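You operate a simulated robot arm through the tools that you are given. There is no shell and no other tool.

Carry out the task below with a simulated robot arm. There is one attempt and no reset: what you move stays moved.

JOB
Put things in order on the top of the fridge. At the end: the blue pod stands where the blue thermometer stood; the blue thermometer stands where the brown napkin roll stood; the brown napkin roll stands where the red lint pad stood; the red lint pad is in the red bucket; whatever was shut is shut again. Leave all else as you found it, and nothing knocked over. Set down upright: lint pad.
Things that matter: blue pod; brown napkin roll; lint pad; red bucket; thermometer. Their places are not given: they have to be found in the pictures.

Only the result counts: the job must be done as asked and must still hold three seconds after the hand-in. Knocking over, shifting, dropping, spilling or breaking anything else fails it. Flat cloth is picked up by pressing the open fingertips on it (5 to 10 N) and closing them slowly along it; thin cloth reads only 2 to 8 mm in the jaws.

ROBOT AND FRAMES
A 6-joint arm with a two-finger parallel gripper, fixed in place. Base frame: the origin is on the floor under the middle of its stand, x ahead of it, y to its left, z up; the work surface is at about z = 0.93. Lengths are in m, angles in degrees, forces in N, time in s.
With the tool pointing down near the work surface it reaches from about 0.22 to 0.62 m from the base axis. Its first joint turns from -66.0 to 66.0 degrees. Payload 2.7 kg.
The TCP is the grasp point between the finger pads, 0.023 m short of the fingertips. In the tool frame z runs along the fingers and y along their closing line. The gripper opens to 0.094 m. The fingers are 0.038 m wide and 0.01 m thick; the gripper's body (0.054 by 0.096 m) begins 0.039 m behind the TCP.
Orientation is told as [roll, pitch, yaw] about the base's x, y, z axes, in that order, counted from this pose: with the fingers straight down and closing along the base's y, the tool's x points along the base's -x, its y along +y and its z along -z.

CONTROLS
- The arm moves only by the tool play_rows. Its argument "deltas" is a list of rows, each a list of 7 numbers: the closure, from 0 (fully open) to 1 (shut), then the shift along the tool's x, y, z in m, then the turn, a rotation vector about the tool's x, y, z in degrees. In form: [[grip, tx, ty, tz, ax, ay, az], ...]. A call has 1 to 20 rows; each row shifts and turns the commanded pose from where the row before left it, along the tool's axes as they then stand. Rows are played at 5 a second. More than 0.05 m and 8.6 degrees between two rows, or a gripper value outside its range, and nothing of the call is played. A pose out of reach is approached as far as the arm can. The call stops where the force on the tool passes 40 N (or 10 N more than at its start, if that is more) or the arm is blocked; 0.2 s more then pass. The fingers move at their own pace (about 0.045 m/s each) and stop on an object; they squeeze with about 22 N. The grip force told is the motor's: it shows also when the fingers shut on nothing. Time passes only in rows, and 0.2 s behind the last, so rows that do not move let the fingers close. It gives the time, the measured TCP pose, the force on the tool (base axes), the opening and the grip force at its end, in the units of the frame above (readings bear some noise), with the torque about the TCP (base axes, N m) and any sound that the robot's microphone picked up.
- Cameras (640 x 400 px; columns grow to the right, rows downward): "scene" is fixed at [0.0643, -0.4338, 1.421]; the picture's right is [0.82, -0.57, 0.00], its down [-0.18, -0.25, -0.95] and it looks along [0.54, 0.78, -0.31] (base axes); focal length 328 px, centre (320, 200). "wrist" rides on the gripper at [0.086, 0.016, -0.075] in the tool frame; the picture's right is [-0.18, 0.98, 0.00], its down [-0.58, -0.11, -0.81] and it looks along [-0.79, -0.15, 0.59] (tool axes); focal length 243 px, centre (320, 200).
- grab_frame(camera): a new picture of that camera. It takes no simulated time.
- pixel_to_xyz(camera, pixels): for up to 12 pixels [column, row] of the newest picture of that camera ("zoom" is the newest enlarged one), the place [x, y, z] in the base frame of the surface seen there, good to about 0.002 m, but the place of the scene camera against the robot may be out by one fixed shift of up to 0.025 m in any direction. It takes no simulated time.
- close_up(camera, box): a new picture of the part [left, top, right, bottom] of that camera's present view, enlarged. It takes no simulated time.
- close_job(): hands the job in; it is judged then, once.

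Leave the gripper open and the arm clear of the work at the hand-in unless told otherwise.

The tools are called after "Emit:" by a JSON object that holds its "api" and its "payload". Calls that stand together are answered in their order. play_rows: Moves the arm, as the interface text tells. Its arguments: {"type":"object","properties":{"deltas":{"type":"array","items":{"type":"array","items":{"type":"number"}}}},"required":["deltas"]} The other tools are called the same way: grab_frame (camera) takes a picture; pixel_to_xyz (camera, pixels) gives the place of the surface under pixels of a picture; close_up (camera, box) takes an enlarged picture of a part of a camera's view; close_job () hands the job in.

At the start:

```text
t: 0.0
ee_pos: [0.2925, 0.1482, 1.3175]
orientation: [0.0, -0.1, 0.0]
ft_force: [0.3, -0.4, -0.5]
ft_torque: [0.02, 0.0, 0.02]
opening: 0.0941
grasp_force: 0.0
```

scene: 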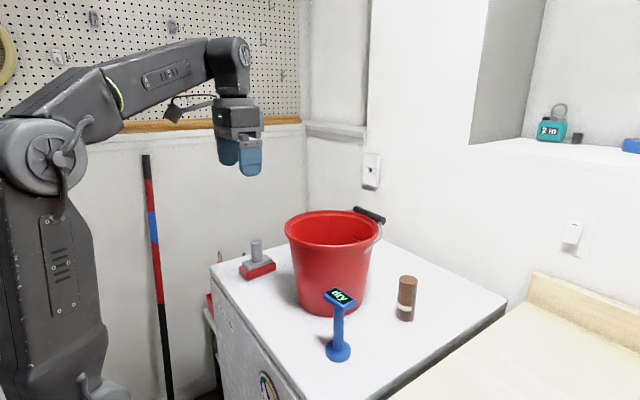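
wrist: 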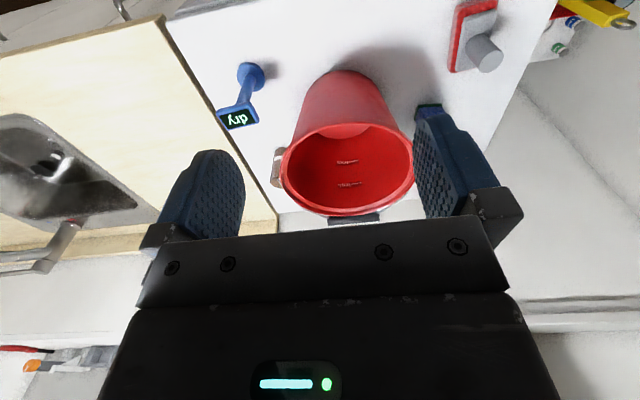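

I see the bucket in the middle of the fridge top, the blue thermometer at (338,350), the brown roll at (407,298) and the red lint pad at (257,265). The blue pod is not clearly visible, though something blue shows behind the finger at (430,112) in the wrist view. I'll take enlarged pictures of both views.

Emit:
{"api": "close_up", "payload": {"camera": "scene", "box": [200, 190, 520, 390]}}

Emit:
{"api": "close_up", "payload": {"camera": "wrist", "box": [200, 0, 640, 275]}}

```text
2.00 times, centred on (360, 290) of scene
```

zoom: 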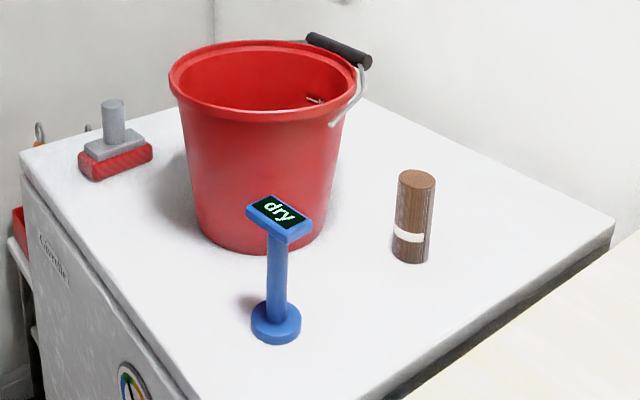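

```text
1.45 times, centred on (420, 138) of wrist
```

zoom: 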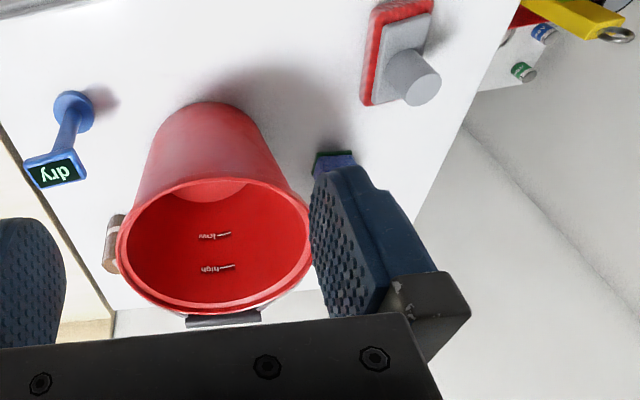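

The thing at (430,110) in the wrist view is dark blue with a green edge and sits beside the bucket. I'll measure some surface points in both views.

Emit:
{"api": "pixel_to_xyz", "payload": {"camera": "scene", "pixels": [[338, 352], [338, 296], [407, 282], [405, 316], [258, 266], [256, 243], [330, 312], [286, 228], [376, 232], [330, 213], [450, 330], [230, 285]]}}

Emit:
{"api": "pixel_to_xyz", "payload": {"camera": "wrist", "pixels": [[250, 75], [237, 117], [345, 80], [345, 135], [347, 210], [284, 165], [411, 165], [463, 35], [487, 52], [428, 108], [420, 105], [277, 165]]}}

```text
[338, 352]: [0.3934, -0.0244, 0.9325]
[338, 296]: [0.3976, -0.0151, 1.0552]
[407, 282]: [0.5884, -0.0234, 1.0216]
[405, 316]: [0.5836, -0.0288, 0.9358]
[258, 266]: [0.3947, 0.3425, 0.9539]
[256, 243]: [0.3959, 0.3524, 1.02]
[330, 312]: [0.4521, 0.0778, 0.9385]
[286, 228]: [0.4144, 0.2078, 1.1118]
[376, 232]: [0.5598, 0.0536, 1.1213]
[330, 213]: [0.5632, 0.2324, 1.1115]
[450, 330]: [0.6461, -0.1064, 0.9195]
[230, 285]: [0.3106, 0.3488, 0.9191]
```

```text
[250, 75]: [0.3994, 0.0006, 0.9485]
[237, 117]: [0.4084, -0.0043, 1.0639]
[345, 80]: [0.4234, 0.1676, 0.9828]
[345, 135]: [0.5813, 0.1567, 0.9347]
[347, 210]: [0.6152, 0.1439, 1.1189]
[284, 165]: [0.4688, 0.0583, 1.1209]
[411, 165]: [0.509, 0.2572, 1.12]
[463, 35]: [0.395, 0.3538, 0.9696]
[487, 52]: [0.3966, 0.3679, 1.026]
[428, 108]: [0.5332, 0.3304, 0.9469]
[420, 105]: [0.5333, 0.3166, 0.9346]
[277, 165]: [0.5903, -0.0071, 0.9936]
```

By the wrist view the fridge top is at about z 0.93, the bucket rim at about 1.12 centred near (0.51, 0.16), and the pod near (0.54, 0.33). The left finger hides the pod. I'll move the hand 0.14 m to the left at its present height, clear of everything, and look again.

Emit:
{"api": "play_rows", "payload": {"deltas": [[0, 0, 0.035, 0, 0, 0, 0], [0, 0, 0.035, 0, 0, 0, 0], [0, 0, 0.035, 0, 0, 0, 0], [0, 0, 0.035, 0, 0, 0, 0], [0, 0, 0, 0, 0, 0, 0]]}}

Emit:
{"api": "grab_frame", "payload": {"camera": "wrist"}}

Emit:
{"api": "grab_frame", "payload": {"camera": "scene"}}

```text
t: 1.2
ee_pos: [0.2916, 0.2894, 1.3167]
orientation: [0.0, -0.1, 0.0]
ft_force: [0.2, -0.5, 0.7]
ft_torque: [0.0, 0.01, -0.03]
opening: 0.0941
grasp_force: 0.1
```

```text
taken
```

wrist: 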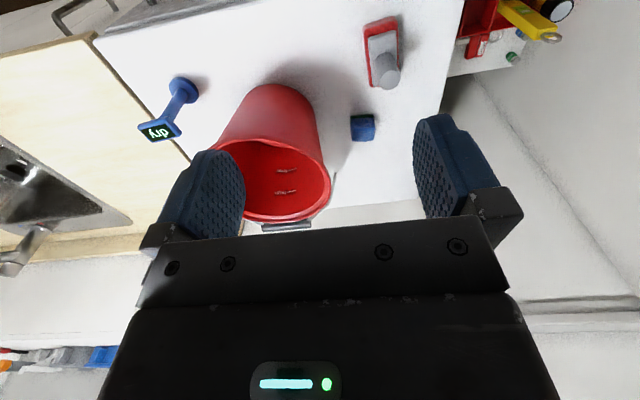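

```text
taken
```

scene: 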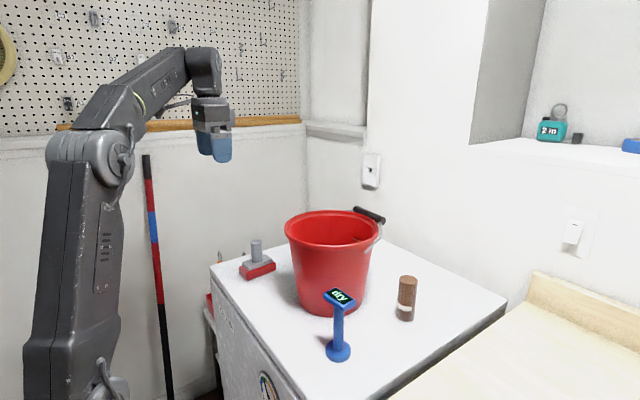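

Now the pod shows as a small blue block at (362,128), in the open. I'll enlarge it and measure it.

Emit:
{"api": "close_up", "payload": {"camera": "wrist", "box": [300, 0, 460, 100]}}

Emit:
{"api": "close_up", "payload": {"camera": "wrist", "box": [320, 100, 416, 160]}}

Emit:
{"api": "pixel_to_xyz", "payload": {"camera": "wrist", "pixels": [[351, 116], [374, 115], [374, 138], [352, 140], [362, 122], [362, 135], [387, 62], [387, 78], [400, 120], [180, 85], [330, 150], [345, 60]]}}

```text
4.00 times, centred on (380, 50) of wrist
```

zoom: 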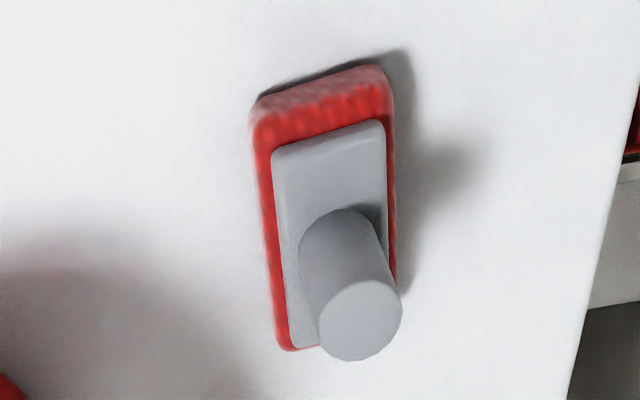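

```text
6.67 times, centred on (368, 130) of wrist
```

zoom: 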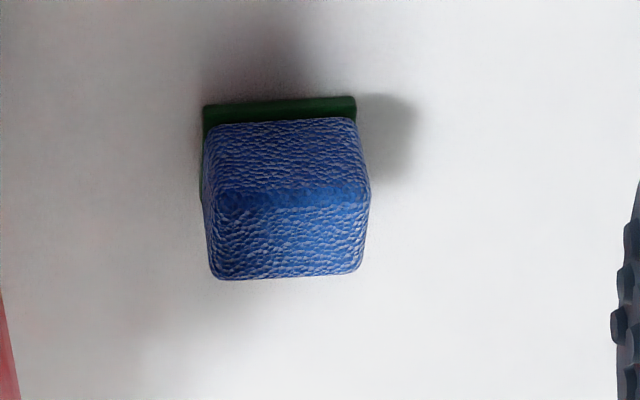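

```text
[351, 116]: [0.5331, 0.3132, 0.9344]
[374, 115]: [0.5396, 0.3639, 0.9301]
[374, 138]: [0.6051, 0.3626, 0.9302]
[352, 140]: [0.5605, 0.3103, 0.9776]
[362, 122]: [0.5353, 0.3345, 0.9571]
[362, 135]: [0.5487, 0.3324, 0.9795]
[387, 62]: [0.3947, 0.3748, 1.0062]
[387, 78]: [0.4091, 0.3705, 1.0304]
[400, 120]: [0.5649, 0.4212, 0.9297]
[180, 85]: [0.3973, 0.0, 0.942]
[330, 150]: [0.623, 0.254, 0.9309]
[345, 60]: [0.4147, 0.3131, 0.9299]
```

The fridge top reads 0.930. The pod looks like a soft blue block on a green base. I'll measure its edges in the newest enlarged picture.

Emit:
{"api": "pixel_to_xyz", "payload": {"camera": "zoom", "pixels": [[210, 110], [350, 104], [212, 140], [345, 130], [215, 190], [360, 180], [225, 215], [355, 210], [225, 270], [355, 265], [290, 272], [290, 160]]}}

```text
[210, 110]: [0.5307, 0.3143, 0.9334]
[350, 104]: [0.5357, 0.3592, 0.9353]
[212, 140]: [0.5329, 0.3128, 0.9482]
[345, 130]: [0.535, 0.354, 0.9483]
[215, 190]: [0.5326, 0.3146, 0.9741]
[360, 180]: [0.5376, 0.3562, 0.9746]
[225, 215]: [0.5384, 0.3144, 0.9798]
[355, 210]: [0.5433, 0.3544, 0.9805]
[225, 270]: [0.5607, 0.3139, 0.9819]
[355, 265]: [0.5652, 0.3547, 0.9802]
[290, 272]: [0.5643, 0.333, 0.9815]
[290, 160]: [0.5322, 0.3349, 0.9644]
```

The pod spans about x 0.531–0.568, y 0.312–0.357, with its top at 0.981, and it is turned slightly. Next I'll measure the lint pad in an enlarged picture.

Emit:
{"api": "close_up", "payload": {"camera": "wrist", "box": [340, 5, 436, 95]}}

```text
4.44 times, centred on (388, 50) of wrist
```

zoom: 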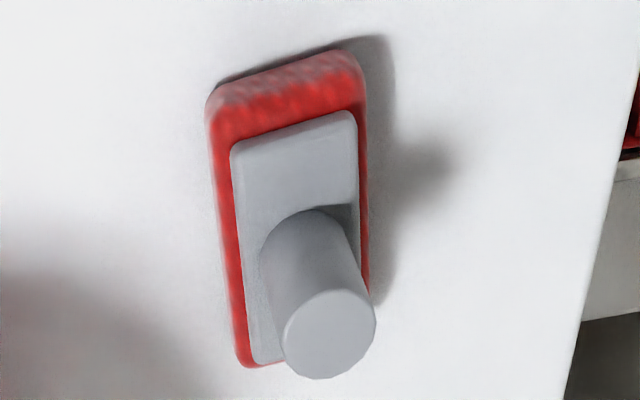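

Emit:
{"api": "pixel_to_xyz", "payload": {"camera": "zoom", "pixels": [[330, 335], [330, 298], [330, 370], [286, 335], [370, 330], [215, 110], [355, 75], [245, 360], [355, 120], [240, 155], [262, 358], [300, 225]]}}

```text
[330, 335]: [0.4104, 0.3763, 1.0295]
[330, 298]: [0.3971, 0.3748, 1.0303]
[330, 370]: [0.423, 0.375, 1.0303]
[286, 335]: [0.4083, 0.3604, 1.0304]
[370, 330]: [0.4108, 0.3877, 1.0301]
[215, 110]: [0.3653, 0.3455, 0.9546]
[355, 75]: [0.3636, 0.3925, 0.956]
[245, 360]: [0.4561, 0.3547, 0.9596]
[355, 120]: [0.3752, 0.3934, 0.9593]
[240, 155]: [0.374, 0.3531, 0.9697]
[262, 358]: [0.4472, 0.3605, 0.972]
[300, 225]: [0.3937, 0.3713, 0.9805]
```

The lint pad is centred at about (0.410, 0.3745), its handle is about 0.028 m thick with the top at 1.030, and it is turned about 6°. Next I'll move the hand right to y ≈ -0.02, staying high, to see the thermometer and the napkin roll.

Emit:
{"api": "play_rows", "payload": {"deltas": [[0, 0, -0.04, 0, 0, 0, 0], [0, 0, -0.04, 0, 0, 0, 0], [0, 0, -0.04, 0, 0, 0, 0], [0, 0, -0.04, 0, 0, 0, 0], [0, 0, -0.04, 0, 0, 0, 0], [0, 0, -0.04, 0, 0, 0, 0], [0, 0, -0.04, 0, 0, 0, 0], [0, 0, -0.03, 0, 0, 0, 0], [0, 0, 0, 0, 0, 0, 0]]}}

Emit:
{"api": "grab_frame", "payload": {"camera": "wrist"}}

```text
t: 3.2
ee_pos: [0.2909, -0.0215, 1.317]
orientation: [0.0, -0.1, 0.0]
ft_force: [0.0, -0.5, 0.5]
ft_torque: [0.0, -0.02, 0.01]
opening: 0.0941
grasp_force: 0.0
```

```text
taken
```

wrist: 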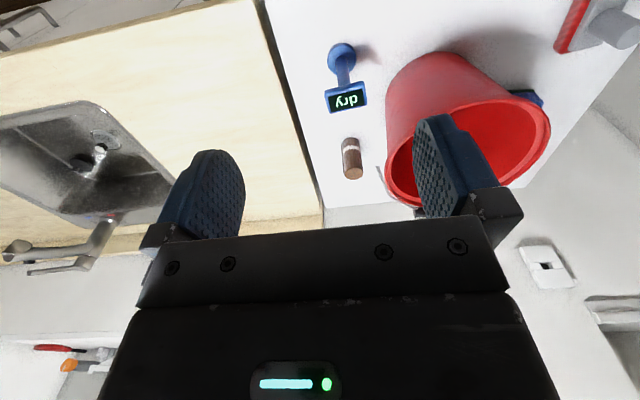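

The thermometer at (345,75) and the roll at (352,158) are both in the open. I'll enlarge the thermometer first.

Emit:
{"api": "close_up", "payload": {"camera": "wrist", "box": [296, 35, 408, 115]}}

```text
5.00 times, centred on (352, 75) of wrist
```

zoom: 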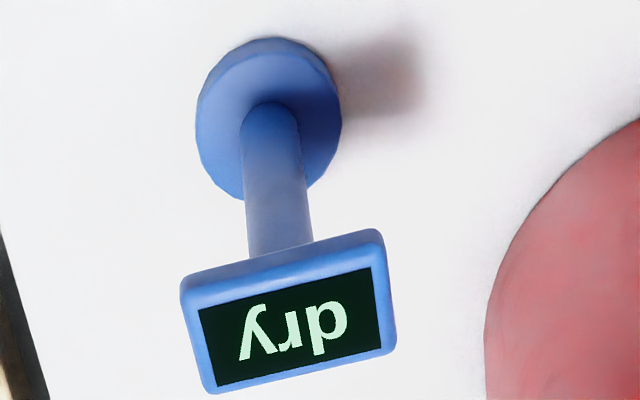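

The head is a flat box, about level, on a round stem with a disc foot. I'll measure its corners and the foot.

Emit:
{"api": "pixel_to_xyz", "payload": {"camera": "zoom", "pixels": [[188, 290], [378, 240], [388, 345], [212, 385], [290, 320], [270, 50], [205, 130], [335, 110], [240, 190], [265, 125], [280, 235], [290, 262]]}}

Emit:
{"api": "close_up", "payload": {"camera": "wrist", "box": [312, 125, 392, 185]}}

```text
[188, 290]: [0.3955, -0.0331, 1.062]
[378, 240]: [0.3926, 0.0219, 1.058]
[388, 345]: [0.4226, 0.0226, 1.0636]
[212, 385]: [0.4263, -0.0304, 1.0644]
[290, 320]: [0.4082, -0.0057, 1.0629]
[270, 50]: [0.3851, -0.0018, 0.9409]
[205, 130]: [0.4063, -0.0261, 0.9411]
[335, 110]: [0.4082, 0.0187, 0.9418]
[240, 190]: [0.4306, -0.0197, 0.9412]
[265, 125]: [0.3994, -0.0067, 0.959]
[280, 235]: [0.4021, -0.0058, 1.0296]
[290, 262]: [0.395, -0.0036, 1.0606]
```

```text
6.67 times, centred on (352, 155) of wrist
```

zoom: 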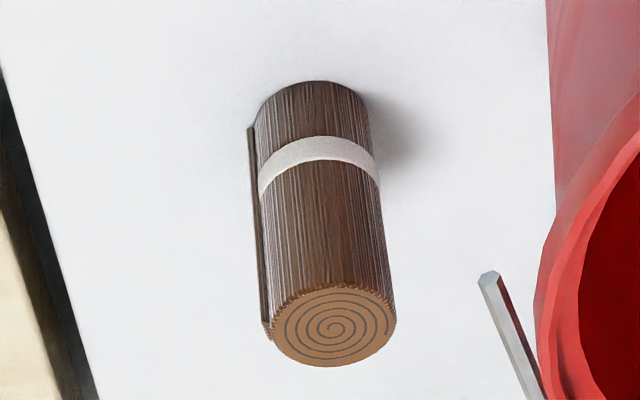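

The thermometer's axis is at about (0.409, -0.005), with a 0.056 × 0.034 m head whose top is at 1.064. Now I'll measure the roll, whose outer flap lies on its right side, and the bucket's bail wire.

Emit:
{"api": "pixel_to_xyz", "payload": {"camera": "zoom", "pixels": [[332, 328], [280, 325], [392, 325], [332, 292], [332, 362], [310, 90], [260, 130], [368, 120], [253, 150], [268, 325], [490, 280], [600, 250]]}}

Emit:
{"api": "close_up", "payload": {"camera": "wrist", "box": [370, 40, 562, 220]}}

```text
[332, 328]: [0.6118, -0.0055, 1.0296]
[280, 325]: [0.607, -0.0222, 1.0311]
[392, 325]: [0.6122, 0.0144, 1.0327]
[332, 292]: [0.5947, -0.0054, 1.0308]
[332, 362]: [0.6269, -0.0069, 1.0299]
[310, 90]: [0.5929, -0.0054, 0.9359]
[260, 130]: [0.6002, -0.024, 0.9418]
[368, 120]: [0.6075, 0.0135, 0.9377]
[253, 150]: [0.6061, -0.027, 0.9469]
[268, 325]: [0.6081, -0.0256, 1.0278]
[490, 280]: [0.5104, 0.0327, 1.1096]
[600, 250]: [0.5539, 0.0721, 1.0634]
```

```text
2.22 times, centred on (466, 130) of wrist
```

zoom: 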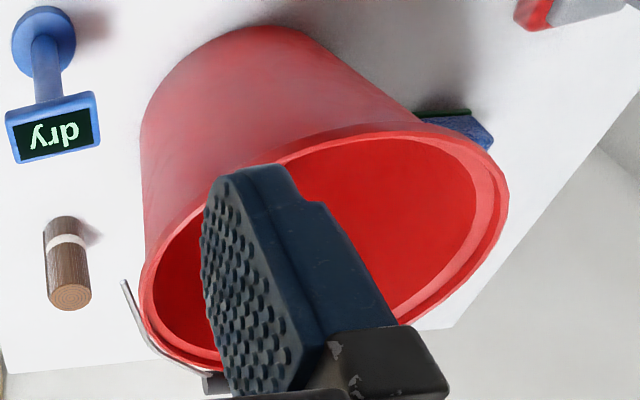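

The roll's axis is at (0.611, -0.005) with its top at 1.031. The bail wire's end sticks out at (0.510, 0.033, 1.11). Before planning paths, I'll measure the bail grip, the back wall and the fridge edges in the scene view.

Emit:
{"api": "grab_frame", "payload": {"camera": "scene"}}

Emit:
{"api": "pixel_to_xyz", "payload": {"camera": "scene", "pixels": [[355, 209], [370, 215], [384, 221], [381, 236], [430, 220], [470, 240], [503, 297], [400, 250], [420, 200], [213, 268], [315, 150], [338, 296]]}}

Emit:
{"api": "close_up", "payload": {"camera": "scene", "box": [270, 190, 430, 290]}}

```text
taken
```

scene: 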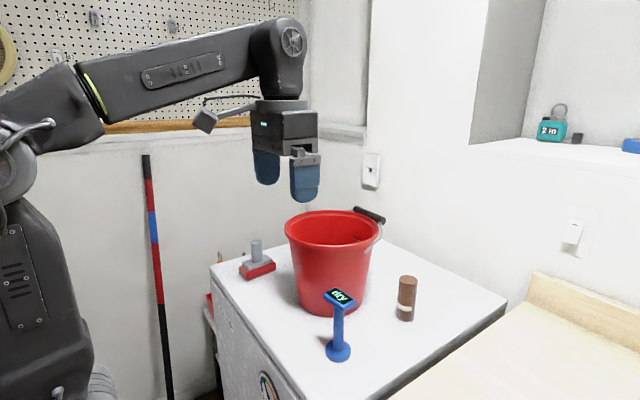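

```text
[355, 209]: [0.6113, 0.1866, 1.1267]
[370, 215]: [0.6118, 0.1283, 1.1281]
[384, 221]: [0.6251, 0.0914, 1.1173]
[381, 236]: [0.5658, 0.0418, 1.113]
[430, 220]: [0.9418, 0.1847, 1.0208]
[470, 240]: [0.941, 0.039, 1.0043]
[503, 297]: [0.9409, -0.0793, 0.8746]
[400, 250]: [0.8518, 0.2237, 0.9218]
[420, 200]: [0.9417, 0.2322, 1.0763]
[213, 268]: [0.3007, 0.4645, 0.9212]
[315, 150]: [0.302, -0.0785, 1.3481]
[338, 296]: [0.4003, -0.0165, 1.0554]
```

```text
4.00 times, centred on (350, 240) of scene
```

zoom: 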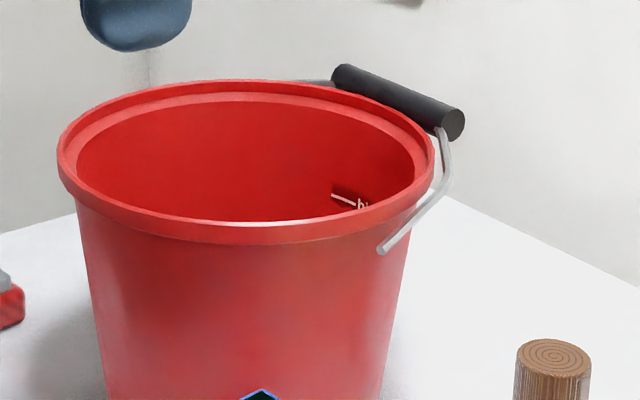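

The wall is far back (x ≈ 0.94), so there is room behind the objects. The bail runs along the right and back at z ≈ 1.12–1.135, so the hand has to stay away from it.

The lint pad goes first. I'll grip its round handle with the hand at yaw -90°, so the wrist camera is on the left. I'll tilt it about 15° so the camera rides higher when the hand goes into the bucket. First I'll turn the hand here, up high.

Emit:
{"api": "play_rows", "payload": {"deltas": [[0, 0, 0, 0, 0, 0, 8.18], [0, 0, 0, 0, 0, 0, 8.18], [0, 0, 0, 0, 0, 0, 8.18], [0, 0, 0, 0, 0, 0, 8.18], [0, 0, 0, 0, 0, 0, 8.18], [0, 0, 0, 0, 0, 0, 8.18], [0, 0, 0, 0, 0, 0, 8.18], [0, 0, 0, 0, 0, 0, 8.18], [0, 0, 0, 0, 0, 0, 8.18], [0, 0, 0, 0, 0, 0, 8.18], [0, 0, 0, 0, 0, 0, 8.2], [0, 0, 0, 0, 0, 0, 0]]}}

```text
t: 5.8
ee_pos: [0.2921, -0.0197, 1.3157]
orientation: [0.2, 0.0, -90.2]
ft_force: [-0.3, 0.4, 0.3]
ft_torque: [-0.01, 0.01, 0.03]
opening: 0.094
grasp_force: 0.1
```

The hand has turned to yaw -90°. Now I'll carry it at z 1.316 to above the pad at (0.410, 0.3745) and tilt it 15°.

Emit:
{"api": "play_rows", "payload": {"deltas": [[0, 0.0438, 0.0131, 0, 0, 0, 0], [0, 0.0438, 0.0131, 0, 0, 0, 0], [0, 0.0438, 0.0131, 0, 0, 0, 0], [0, 0.0438, 0.0131, 0, 0, 0, 0], [0, 0.0438, 0.0131, 0, 0, 0, 0], [0, 0.0438, 0.0131, 0, 0, 0, 0], [0, 0.0438, 0.0131, 0, 0, 0, 0], [0, 0.0438, 0.0131, 0, 0, 0, 0], [0, 0.0438, 0.0131, 0, 0, 0, 0], [0, 0, 0, 0, 0, 7.5, 0], [0, 0, 0, 0, 0, 7.5, 0], [0, 0, 0, 0, 0, 0, 0]]}}

Emit:
{"api": "grab_frame", "payload": {"camera": "wrist"}}

Emit:
{"api": "grab_frame", "payload": {"camera": "scene"}}

```text
t: 8.4
ee_pos: [0.3724, 0.3399, 1.2702]
orientation: [0.1, 15.2, -89.9]
ft_force: [-0.1, 0.0, -0.4]
ft_torque: [0.01, 0.01, 0.01]
opening: 0.0941
grasp_force: 0.0
out of reach, approached as far as the arm can: row 7, 8, 9
```

```text
taken
```

wrist: 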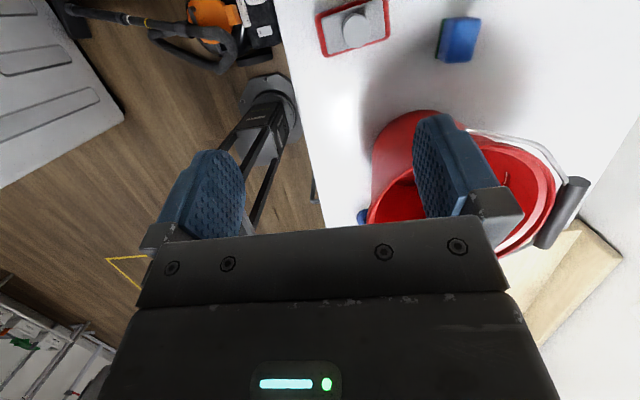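

```text
taken
```

scene: 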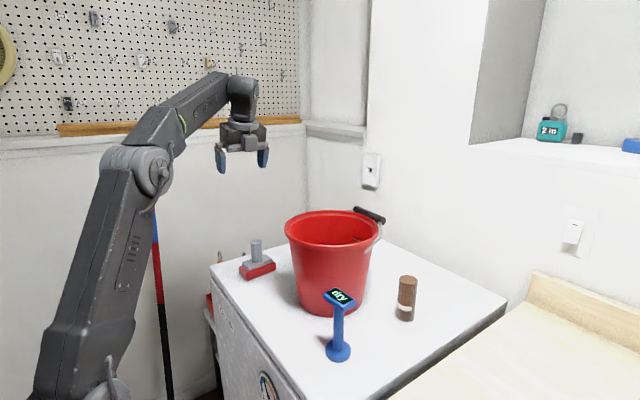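

At this height the target was out of reach, so the arm stopped at (0.372, 0.340, 1.270). The view is clear, with the pad at (352,28) and the pod at (459,40) in the wrist picture. Reach grows lower down, so I'll go straight down 0.08 m, still well above everything, and read the pose again.

Emit:
{"api": "play_rows", "payload": {"deltas": [[0, -0.00647, 0, 0.02415, 0, 0, 0], [0, -0.00647, 0, 0.02415, 0, 0, 0], [0, -0.00647, 0, 0.02415, 0, 0, 0], [0, 0, 0, 0, 0, 0, 0]]}}

```text
t: 9.4
ee_pos: [0.3715, 0.3385, 1.1951]
orientation: [0.1, 15.0, -89.9]
ft_force: [0.2, 0.2, -0.2]
ft_torque: [0.0, -0.02, -0.02]
opening: 0.0941
grasp_force: 0.1
```

The commanded pose follows the real one, (0.3715, 0.3385, 1.195). Next I'll go to above the handle at (0.410, 0.3745), z 1.10, which leaves the fingertips about 0.04 m above the handle's top.

Emit:
{"api": "play_rows", "payload": {"deltas": [[0, 0.0034, 0.0128, 0.0337, 0, 0, 0], [0, 0.0034, 0.0128, 0.0337, 0, 0, 0], [0, 0.0034, 0.0129, 0.0337, 0, 0, 0], [0, 0, 0, 0, 0, 0, 0]]}}

Emit:
{"api": "grab_frame", "payload": {"camera": "wrist"}}

Emit:
{"api": "grab_frame", "payload": {"camera": "scene"}}

```text
t: 10.4
ee_pos: [0.4119, 0.3748, 1.1017]
orientation: [0.1, 14.9, -89.8]
ft_force: [0.2, -0.4, 0.2]
ft_torque: [-0.02, 0.01, 0.03]
opening: 0.0942
grasp_force: 0.0
```

```text
taken
```

wrist: 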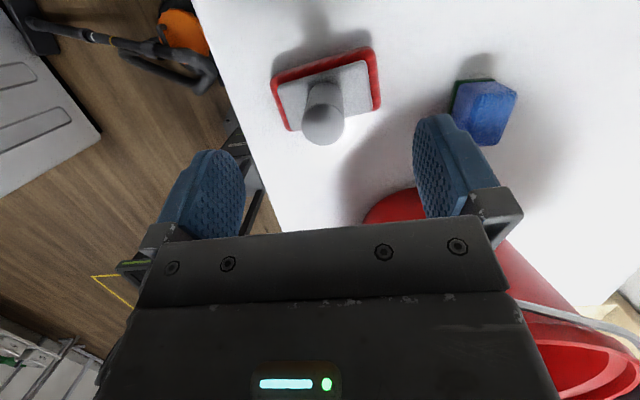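

```text
taken
```

scene: 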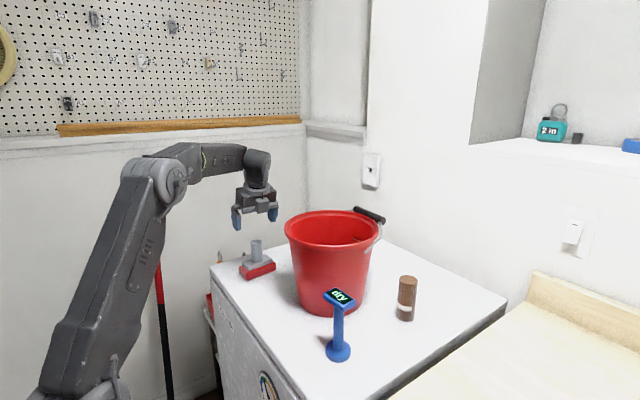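

The handle sits between the fingers at (323,125). I'll measure it again, along with the pod, from this view.

Emit:
{"api": "pixel_to_xyz", "payload": {"camera": "wrist", "pixels": [[323, 126], [304, 126], [343, 126], [323, 108], [323, 143], [278, 82], [375, 55], [289, 128], [379, 106]]}}

Emit:
{"api": "close_up", "payload": {"camera": "wrist", "box": [428, 60, 540, 160]}}

```text
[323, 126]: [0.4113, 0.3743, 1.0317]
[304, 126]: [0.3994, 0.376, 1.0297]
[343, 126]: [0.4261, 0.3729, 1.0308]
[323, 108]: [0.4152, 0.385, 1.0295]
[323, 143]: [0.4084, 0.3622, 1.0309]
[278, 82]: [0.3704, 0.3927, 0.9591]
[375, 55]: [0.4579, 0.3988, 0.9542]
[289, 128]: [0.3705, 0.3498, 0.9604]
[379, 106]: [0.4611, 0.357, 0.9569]
```

```text
4.00 times, centred on (484, 110) of wrist
```

zoom: 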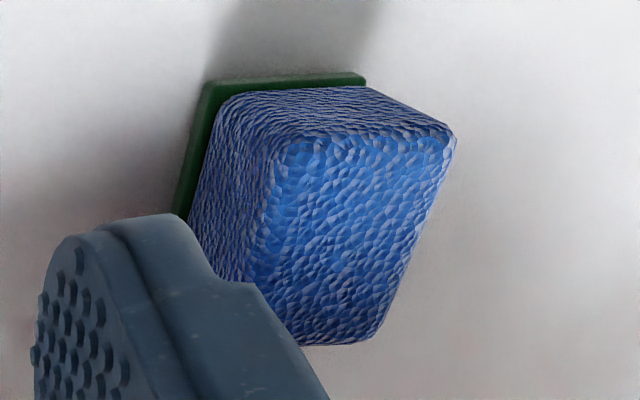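

The handle's centre is at (0.4125, 0.374), so the pad's place is about (0.413, 0.3745). I'll also measure the pod's far edges in the enlarged picture.

Emit:
{"api": "pixel_to_xyz", "payload": {"camera": "zoom", "pixels": [[290, 150], [440, 145], [375, 325], [300, 325], [215, 95], [360, 80], [250, 110], [185, 205], [450, 140], [205, 200], [345, 240]]}}

```text
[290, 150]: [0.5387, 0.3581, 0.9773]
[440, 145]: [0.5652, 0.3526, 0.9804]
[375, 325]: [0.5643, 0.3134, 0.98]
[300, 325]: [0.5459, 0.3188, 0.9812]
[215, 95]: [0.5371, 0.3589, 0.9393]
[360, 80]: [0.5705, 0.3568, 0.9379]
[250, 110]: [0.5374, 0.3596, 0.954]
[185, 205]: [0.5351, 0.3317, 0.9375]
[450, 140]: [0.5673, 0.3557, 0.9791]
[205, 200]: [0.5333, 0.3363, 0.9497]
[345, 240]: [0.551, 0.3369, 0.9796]
```

The pod spans about x 0.532–0.571, y 0.312–0.360, so its centre is (0.5515, 0.336). Now I'll lower the open fingers around the handle to TCP z 1.011, which puts the tips above the grey plate at 0.972.

Emit:
{"api": "play_rows", "payload": {"deltas": [[0, -0.006, 0.0002, 0.02185, 0, 0, 0], [0, -0.006, 0.0002, 0.02185, 0, 0, 0], [0, -0.006, 0.0002, 0.02185, 0, 0, 0], [0, -0.006, 0, 0.02185, 0, 0, 0], [0, 0, 0, 0, 0, 0, 0]]}}

Emit:
{"api": "grab_frame", "payload": {"camera": "wrist"}}

```text
t: 11.6
ee_pos: [0.4127, 0.3749, 1.0105]
orientation: [0.1, 14.9, -90.1]
ft_force: [-0.2, -0.1, 0.2]
ft_torque: [0.0, 0.08, 0.01]
opening: 0.0941
grasp_force: 0.1
```

```text
taken
```

wrist: 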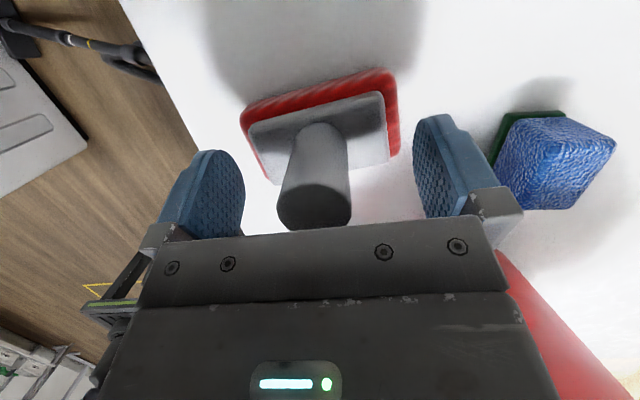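

The fingers straddle the handle with no contact force. I'll close them and wait.

Emit:
{"api": "play_rows", "payload": {"deltas": [[0.3, 0, 0, 0, 0, 0, 0], [0.6, 0, 0, 0, 0, 0, 0], [0.8, 0, 0, 0, 0, 0, 0], [1, 0, 0, 0, 0, 0, 0], [1, 0, 0, 0, 0, 0, 0], [1, 0, 0, 0, 0, 0, 0], [1, 0, 0, 0, 0, 0, 0]]}}

```text
t: 13.2
ee_pos: [0.4123, 0.3756, 1.0087]
orientation: [0.1, 15.0, -89.9]
ft_force: [-0.8, 0.5, 1.5]
ft_torque: [-0.03, 0.15, -0.02]
opening: 0.0312
grasp_force: 21.8
```

The grip holds at 0.031 m with 21.8 N. I'll lift straight up 0.04 m and read the load.

Emit:
{"api": "play_rows", "payload": {"deltas": [[1, 0.0026, 0, -0.00966, 0, 0, 0], [1, 0.0026, 0, -0.00966, 0, 0, 0], [1, 0.0052, 0, -0.0193, 0, 0, 0], [1, 0, 0, 0, 0, 0, 0]]}}

Emit:
{"api": "grab_frame", "payload": {"camera": "wrist"}}

Emit:
{"api": "grab_frame", "payload": {"camera": "scene"}}

```text
t: 14.2
ee_pos: [0.4129, 0.3744, 1.0494]
orientation: [0.2, 15.0, -90.0]
ft_force: [1.4, 0.3, -0.1]
ft_torque: [-0.01, 0.01, 0.02]
opening: 0.0312
grasp_force: 21.8
```

```text
taken
```

wrist: 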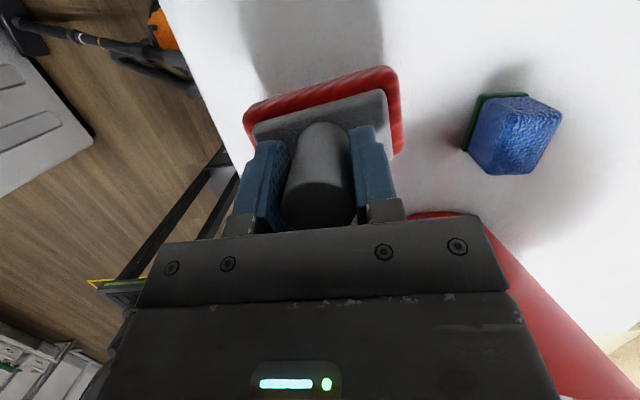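

```text
taken
```

scene: 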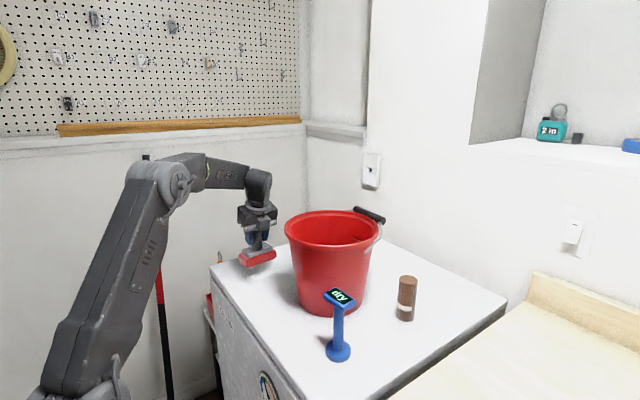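

The pad hangs free, level and firmly held, with its bottom about 0.080 m below the TCP. I'll lift to TCP z 1.23 so the pad's bottom is about 0.03 m above the rim.

Emit:
{"api": "play_rows", "payload": {"deltas": [[1, 0.0078, 0, -0.0291, 0, 0, 0], [1, 0.0078, 0, -0.0291, 0, 0, 0], [1, 0.0078, 0, -0.0291, 0, 0, 0], [1, 0.0078, 0, -0.0291, 0, 0, 0], [1, 0.0078, 0, -0.0291, 0, 0, 0], [1, 0.0078, 0, -0.0291, 0, 0, 0], [1, 0, 0, 0, 0, 0, 0]]}}

Emit:
{"api": "grab_frame", "payload": {"camera": "wrist"}}

```text
t: 15.8
ee_pos: [0.4125, 0.3761, 1.2309]
orientation: [-0.1, 15.0, -90.1]
ft_force: [1.1, 0.1, -0.7]
ft_torque: [0.01, -0.02, 0.03]
opening: 0.0312
grasp_force: 21.9
```

```text
taken
```

wrist: 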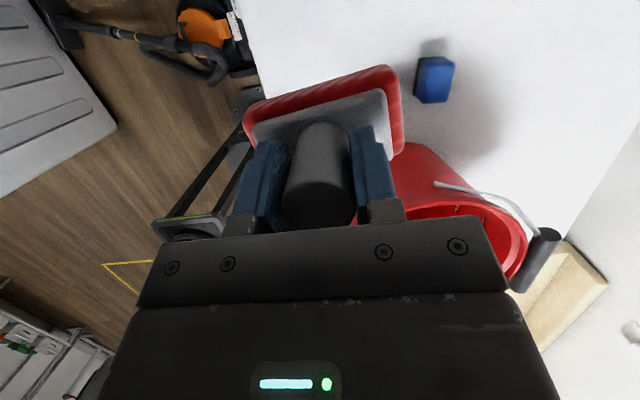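

Reached. From here I'll measure the bail's left end (437,183), its bend, the grip and the rim, to be sure of the clearance along the path.

Emit:
{"api": "pixel_to_xyz", "payload": {"camera": "wrist", "pixels": [[437, 183], [480, 194], [525, 220], [547, 233], [535, 265], [440, 203], [500, 215], [525, 245], [515, 275], [470, 212], [435, 210]]}}

Emit:
{"api": "close_up", "payload": {"camera": "wrist", "box": [400, 140, 576, 300]}}

```text
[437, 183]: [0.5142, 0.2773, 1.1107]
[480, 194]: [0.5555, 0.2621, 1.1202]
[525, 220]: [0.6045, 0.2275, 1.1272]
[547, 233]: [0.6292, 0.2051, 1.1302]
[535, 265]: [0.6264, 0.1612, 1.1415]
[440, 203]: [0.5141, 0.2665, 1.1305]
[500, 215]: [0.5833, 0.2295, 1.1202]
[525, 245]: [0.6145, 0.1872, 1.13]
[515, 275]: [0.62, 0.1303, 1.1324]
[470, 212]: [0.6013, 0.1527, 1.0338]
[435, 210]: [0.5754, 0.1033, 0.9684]
```

```text
2.50 times, centred on (488, 220) of wrist
```

zoom: 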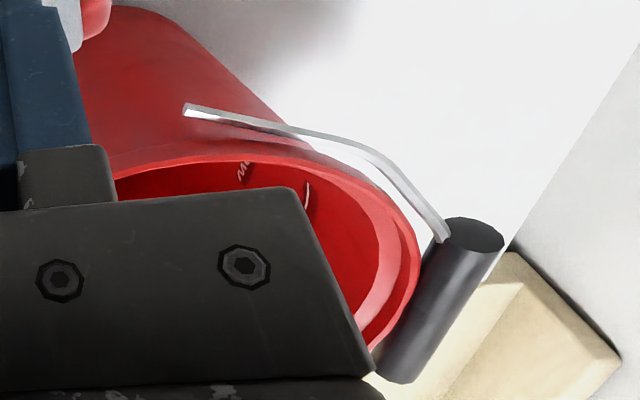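

The rim top is about 1.13 and the bail about 1.11–1.14, while the pad's bottom is about 1.15. The bucket's centre is (0.512, 0.155), with inner radius about 0.089 halfway up and about 0.08 near the floor. I'll move level to above the bucket at (0.512, 0.147).

Emit:
{"api": "play_rows", "payload": {"deltas": [[1, -0.02765, 0.01244, -0.00741, 0, 0, 0], [1, -0.02765, 0.01244, -0.00741, 0, 0, 0], [1, -0.02765, 0.01244, -0.00741, 0, 0, 0], [1, -0.02765, 0.01244, -0.00741, 0, 0, 0], [1, -0.02765, 0.01244, -0.00741, 0, 0, 0], [1, -0.02765, 0.01244, -0.00741, 0, 0, 0], [1, -0.02765, 0.01244, -0.00741, 0, 0, 0], [1, -0.02765, 0.01244, -0.00741, 0, 0, 0], [1, 0, 0, 0, 0, 0, 0]]}}

Emit:
{"api": "grab_frame", "payload": {"camera": "wrist"}}

Emit:
{"api": "grab_frame", "payload": {"camera": "scene"}}

```text
t: 17.8
ee_pos: [0.5122, 0.1452, 1.2302]
orientation: [0.1, 15.0, -90.0]
ft_force: [0.5, -0.4, -0.2]
ft_torque: [0.01, -0.03, 0.0]
opening: 0.0314
grasp_force: 21.9
```

```text
taken
```

wrist: 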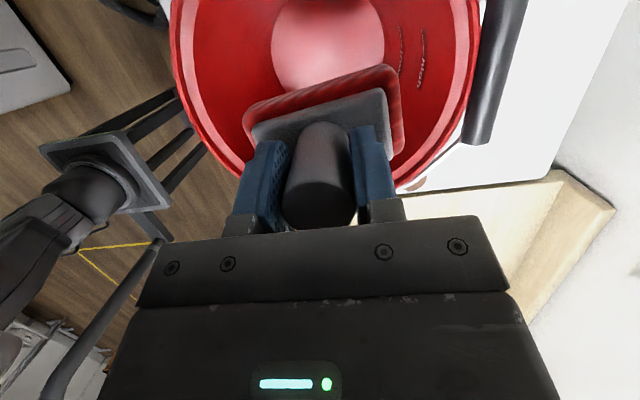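

```text
taken
```

scene: 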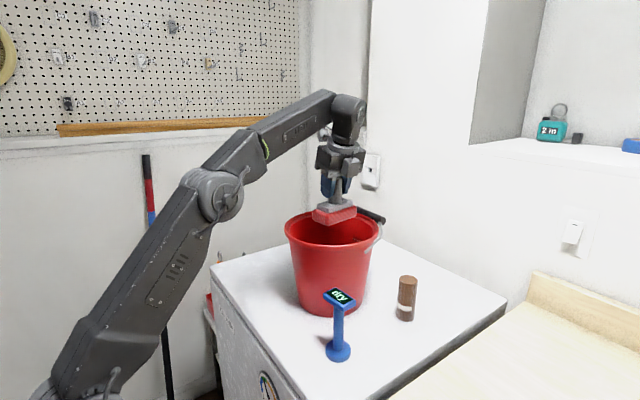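

The hand is over the bucket. I'll measure the floor and inner rim from here before lowering.

Emit:
{"api": "pixel_to_xyz", "payload": {"camera": "wrist", "pixels": [[328, 40], [273, 50], [384, 50], [300, 78], [180, 60], [470, 60], [225, 160], [420, 165], [190, 20], [330, 5], [260, 100], [375, 60]]}}

```text
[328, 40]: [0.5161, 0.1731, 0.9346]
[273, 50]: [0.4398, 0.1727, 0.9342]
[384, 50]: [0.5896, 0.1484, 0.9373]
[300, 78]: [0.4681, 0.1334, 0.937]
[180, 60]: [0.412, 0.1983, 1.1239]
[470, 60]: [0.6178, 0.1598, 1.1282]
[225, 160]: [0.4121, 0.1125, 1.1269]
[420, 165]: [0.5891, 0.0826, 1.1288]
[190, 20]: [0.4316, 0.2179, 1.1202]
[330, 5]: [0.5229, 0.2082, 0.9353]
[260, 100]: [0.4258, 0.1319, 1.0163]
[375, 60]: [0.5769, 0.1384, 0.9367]
```

The floor is at 0.935, so the pad should touch at TCP z ≈ 1.014. I'll lower straight down 0.20 m in steps.

Emit:
{"api": "play_rows", "payload": {"deltas": [[1, -0.00647, 0, 0.02415, 0, 0, 0], [1, -0.00647, 0, 0.02415, 0, 0, 0], [1, -0.00647, 0, 0.02415, 0, 0, 0], [1, -0.00647, 0, 0.02415, 0, 0, 0], [1, -0.00647, 0, 0.02415, 0, 0, 0], [1, -0.00647, 0, 0.02415, 0, 0, 0], [1, -0.00647, 0, 0.02415, 0, 0, 0], [1, -0.00647, 0, 0.02415, 0, 0, 0], [1, 0, 0, 0, 0, 0, 0]]}}

Emit:
{"api": "grab_frame", "payload": {"camera": "wrist"}}

Emit:
{"api": "grab_frame", "payload": {"camera": "scene"}}

```text
t: 19.8
ee_pos: [0.511, 0.1446, 1.0298]
orientation: [0.1, 15.1, -90.0]
ft_force: [0.3, -0.2, -1.1]
ft_torque: [0.01, -0.01, 0.0]
opening: 0.0314
grasp_force: 21.8
```

```text
taken
```

wrist: 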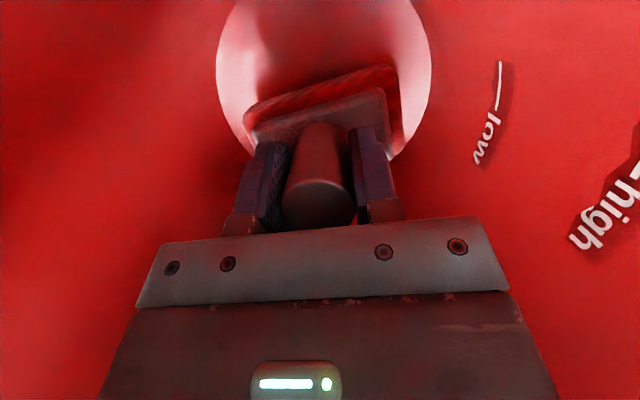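

```text
taken
```

scene: 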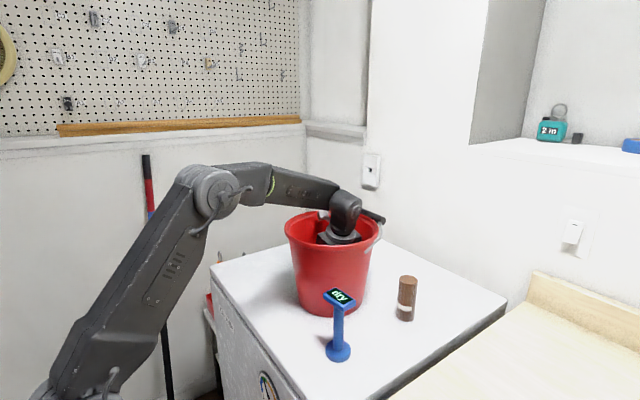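

The pad is inside and level, well within the floor circle. I'll lower the last stretch in 3–4 mm steps while watching the force.

Emit:
{"api": "play_rows", "payload": {"deltas": [[1, -0.00104, 0, 0.00386, 0, 0, 0], [1, -0.00104, 0, 0.00386, 0, 0, 0], [1, -0.00078, 0, 0.0029, 0, 0, 0], [1, 0, 0, 0, 0, 0, 0]]}}

```text
t: 20.8
ee_pos: [0.5122, 0.1455, 1.0191]
orientation: [0.2, 15.1, -89.9]
ft_force: [0.0, 0.5, -0.6]
ft_torque: [0.03, -0.03, 0.0]
opening: 0.0311
grasp_force: 21.7
```

Emit:
{"api": "play_rows", "payload": {"deltas": [[1, -0.00052, 0, 0.00193, 0, 0, 0], [1, -0.00052, 0, 0.00193, 0, 0, 0], [1, 0, 0, 0, 0, 0, 0]]}}

```text
t: 21.6
ee_pos: [0.512, 0.1458, 1.015]
orientation: [0.1, 14.9, -89.9]
ft_force: [-1.5, 0.0, 7.3]
ft_torque: [-0.09, 0.23, -0.1]
opening: 0.0315
grasp_force: 22.7
```

Contact reads 7.3 N, so the pad stands on the bucket floor. I'll open the fingers gradually and wait.

Emit:
{"api": "play_rows", "payload": {"deltas": [[0.6, 0, 0, 0, 0, 0, 0], [0.5, 0, 0, 0, 0, 0, 0], [0.3, 0, 0, 0, 0, 0, 0], [0.3, 0, 0, 0, 0, 0, 0], [0.3, 0, 0, 0, 0, 0, 0]]}}

Emit:
{"api": "grab_frame", "payload": {"camera": "wrist"}}

```text
t: 22.8
ee_pos: [0.5123, 0.1465, 1.0146]
orientation: [0.1, 15.0, -89.8]
ft_force: [-0.2, -0.2, -0.5]
ft_torque: [0.0, 0.01, -0.01]
opening: 0.066
grasp_force: 0.1
```

```text
taken
```

wrist: 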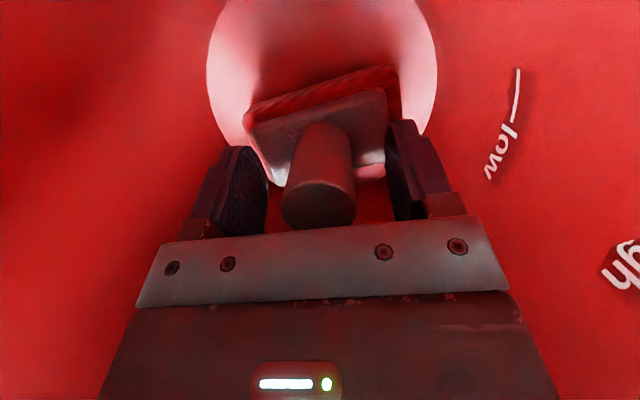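

The pad stands free and upright in the bucket. I'll draw the hand straight up 0.2 m, keeping the fingers as they are.

Emit:
{"api": "play_rows", "payload": {"deltas": [[0.3, 0.0026, 0, -0.00966, 0, 0, 0], [0.3, 0.0052, 0, -0.0193, 0, 0, 0], [0.3, 0.0065, 0, -0.02415, 0, 0, 0], [0.3, 0.0065, 0, -0.02415, 0, 0, 0], [0.3, 0.0065, 0, -0.02415, 0, 0, 0], [0.3, 0.0065, 0, -0.02415, 0, 0, 0], [0.3, 0.0065, 0, -0.02415, 0, 0, 0], [0.3, 0.0065, 0, -0.02415, 0, 0, 0], [0.3, 0.0065, 0, -0.02415, 0, 0, 0], [0.3, 0, 0, 0, 0, 0, 0]]}}

Emit:
{"api": "grab_frame", "payload": {"camera": "wrist"}}

Emit:
{"api": "grab_frame", "payload": {"camera": "scene"}}

```text
t: 25.0
ee_pos: [0.5115, 0.1465, 1.2202]
orientation: [0.1, 15.0, -89.9]
ft_force: [-0.4, -0.6, 1.4]
ft_torque: [-0.01, 0.01, -0.03]
opening: 0.0659
grasp_force: 0.0
```

```text
taken
```

wrist: 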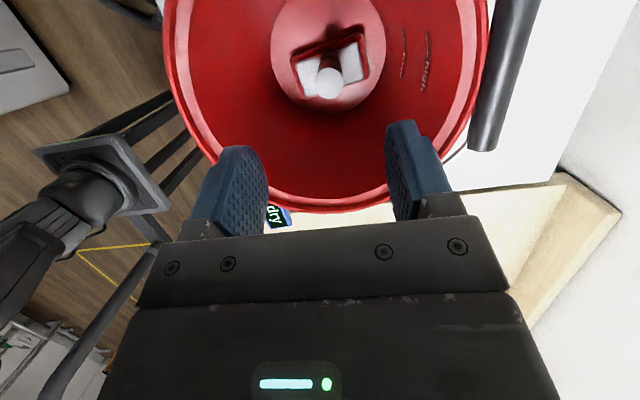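

```text
taken
```

scene: 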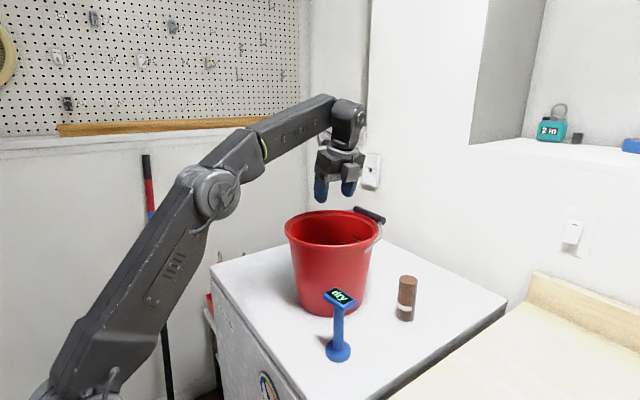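

The pad stands upright on the bucket floor, seen at (328,75). Next is the napkin roll. I'll move inward to (0.42, 0.05) at this height, remove the tilt, and turn the hand back through yaw 0 towards +90°, so the camera ends up on the right, away from the bail.

Emit:
{"api": "play_rows", "payload": {"deltas": [[0, -0.0233, -0.0225, -0.00625, 0, 0, 0], [0, -0.0233, -0.0225, -0.00625, 0, 0, 0], [0, -0.0233, -0.0225, -0.00625, 0, 0, 0], [0, -0.0233, -0.0225, -0.00625, 0, 0, 0], [0, 0, 0, 0, 0, -7.5, 0], [0, 0, 0, 0, 0, -7.5, 0], [0, 0, 0, 0, 0, 0, -8.18], [0, 0, 0, 0, 0, 0, -8.18], [0, 0, 0, 0, 0, 0, -8.18], [0, 0, 0, 0, 0, 0, -8.18], [0, 0, 0, 0, 0, 0, -8.18], [0, 0, 0, 0, 0, 0, -8.18], [0, 0, 0, 0, 0, 0, -8.18], [0, 0, 0, 0, 0, 0, -8.18], [0, 0, 0, 0, 0, 0, -8.18], [0, 0, 0, 0, 0, 0, -8.18], [0, 0, 0, 0, 0, 0, -8.2], [0, 0, 0, 0, 0, 0, 0]]}}

```text
t: 28.8
ee_pos: [0.42, 0.0494, 1.2196]
orientation: [0.0, -0.1, 0.1]
ft_force: [0.7, -0.2, 0.0]
ft_torque: [0.0, 0.02, 0.01]
opening: 0.0939
grasp_force: 0.0
```

The hand is back at yaw 0 and level. I'll turn it on to +90°.

Emit:
{"api": "play_rows", "payload": {"deltas": [[0, 0, 0, 0, 0, 0, -8.18], [0, 0, 0, 0, 0, 0, -8.18], [0, 0, 0, 0, 0, 0, -8.18], [0, 0, 0, 0, 0, 0, -8.18], [0, 0, 0, 0, 0, 0, -8.18], [0, 0, 0, 0, 0, 0, -8.18], [0, 0, 0, 0, 0, 0, -8.18], [0, 0, 0, 0, 0, 0, -8.18], [0, 0, 0, 0, 0, 0, -8.18], [0, 0, 0, 0, 0, 0, -8.18], [0, 0, 0, 0, 0, 0, -8.2], [0, 0, 0, 0, 0, 0, 0]]}}

Emit:
{"api": "grab_frame", "payload": {"camera": "wrist"}}

Emit:
{"api": "grab_frame", "payload": {"camera": "scene"}}

```text
t: 31.4
ee_pos: [0.4219, 0.0489, 1.2221]
orientation: [0.0, 0.0, 90.0]
ft_force: [-0.1, -0.4, 0.4]
ft_torque: [0.02, 0.03, 0.01]
opening: 0.0938
grasp_force: 0.0
```

```text
taken
```

wrist: 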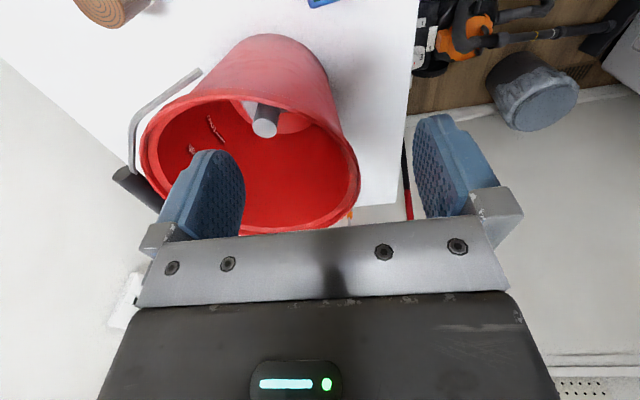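

```text
taken
```

scene: 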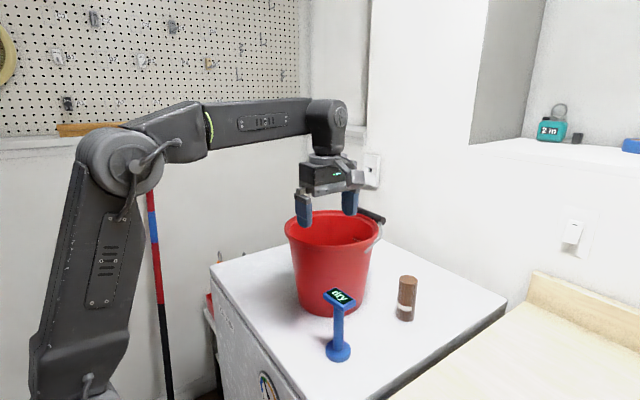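

The camera side now faces right. The roll is far out, with a reach of 0.611 m, so I'll swing round the bail's right end and go down to (0.611, -0.005, 1.11), fingertips still above the roll's top. That shows whether the arm reaches it without a tilt.

Emit:
{"api": "play_rows", "payload": {"deltas": [[0, 0.0178, -0.0256, 0.0124, 0, 0, 0], [0, 0.0178, -0.0256, 0.0124, 0, 0, 0], [0, 0.0178, -0.0256, 0.0124, 0, 0, 0], [0, 0.0178, -0.0256, 0.0124, 0, 0, 0], [0, 0.0178, -0.0256, 0.0124, 0, 0, 0], [0, -0.0117, -0.0203, 0.0167, 0, 0, 0], [0, -0.0117, -0.0203, 0.0167, 0, 0, 0], [0, -0.0117, -0.0203, 0.0167, 0, 0, 0], [0, 0, 0, 0, 0, 0, 0]]}}

Emit:
{"api": "grab_frame", "payload": {"camera": "wrist"}}

Emit:
{"api": "grab_frame", "payload": {"camera": "scene"}}

```text
t: 33.4
ee_pos: [0.6038, -0.0064, 1.1037]
orientation: [0.0, 0.0, 90.0]
ft_force: [0.5, -0.1, 0.1]
ft_torque: [0.0, -0.01, -0.02]
opening: 0.0941
grasp_force: 0.2
out of reach, approached as far as the arm can: row 8
```

```text
taken
```

wrist: 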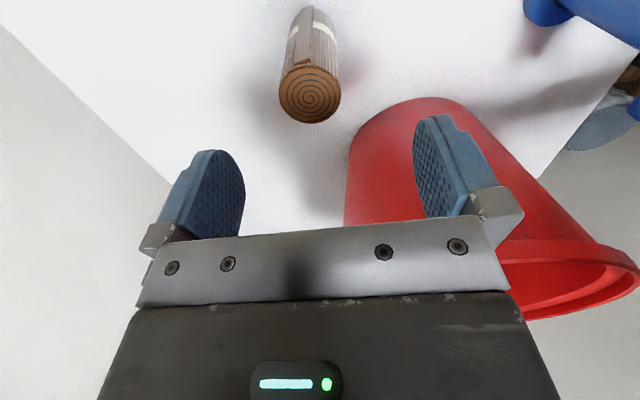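

```text
taken
```

scene: 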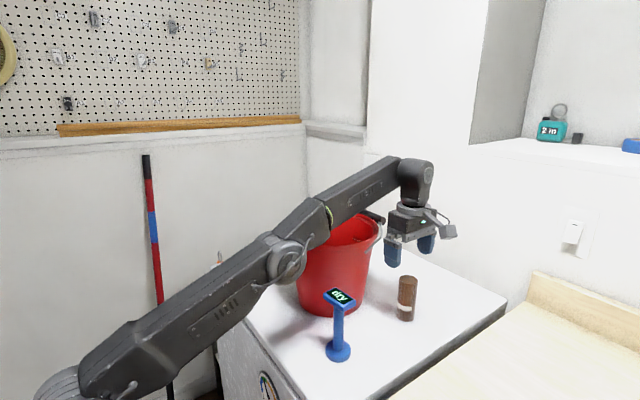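

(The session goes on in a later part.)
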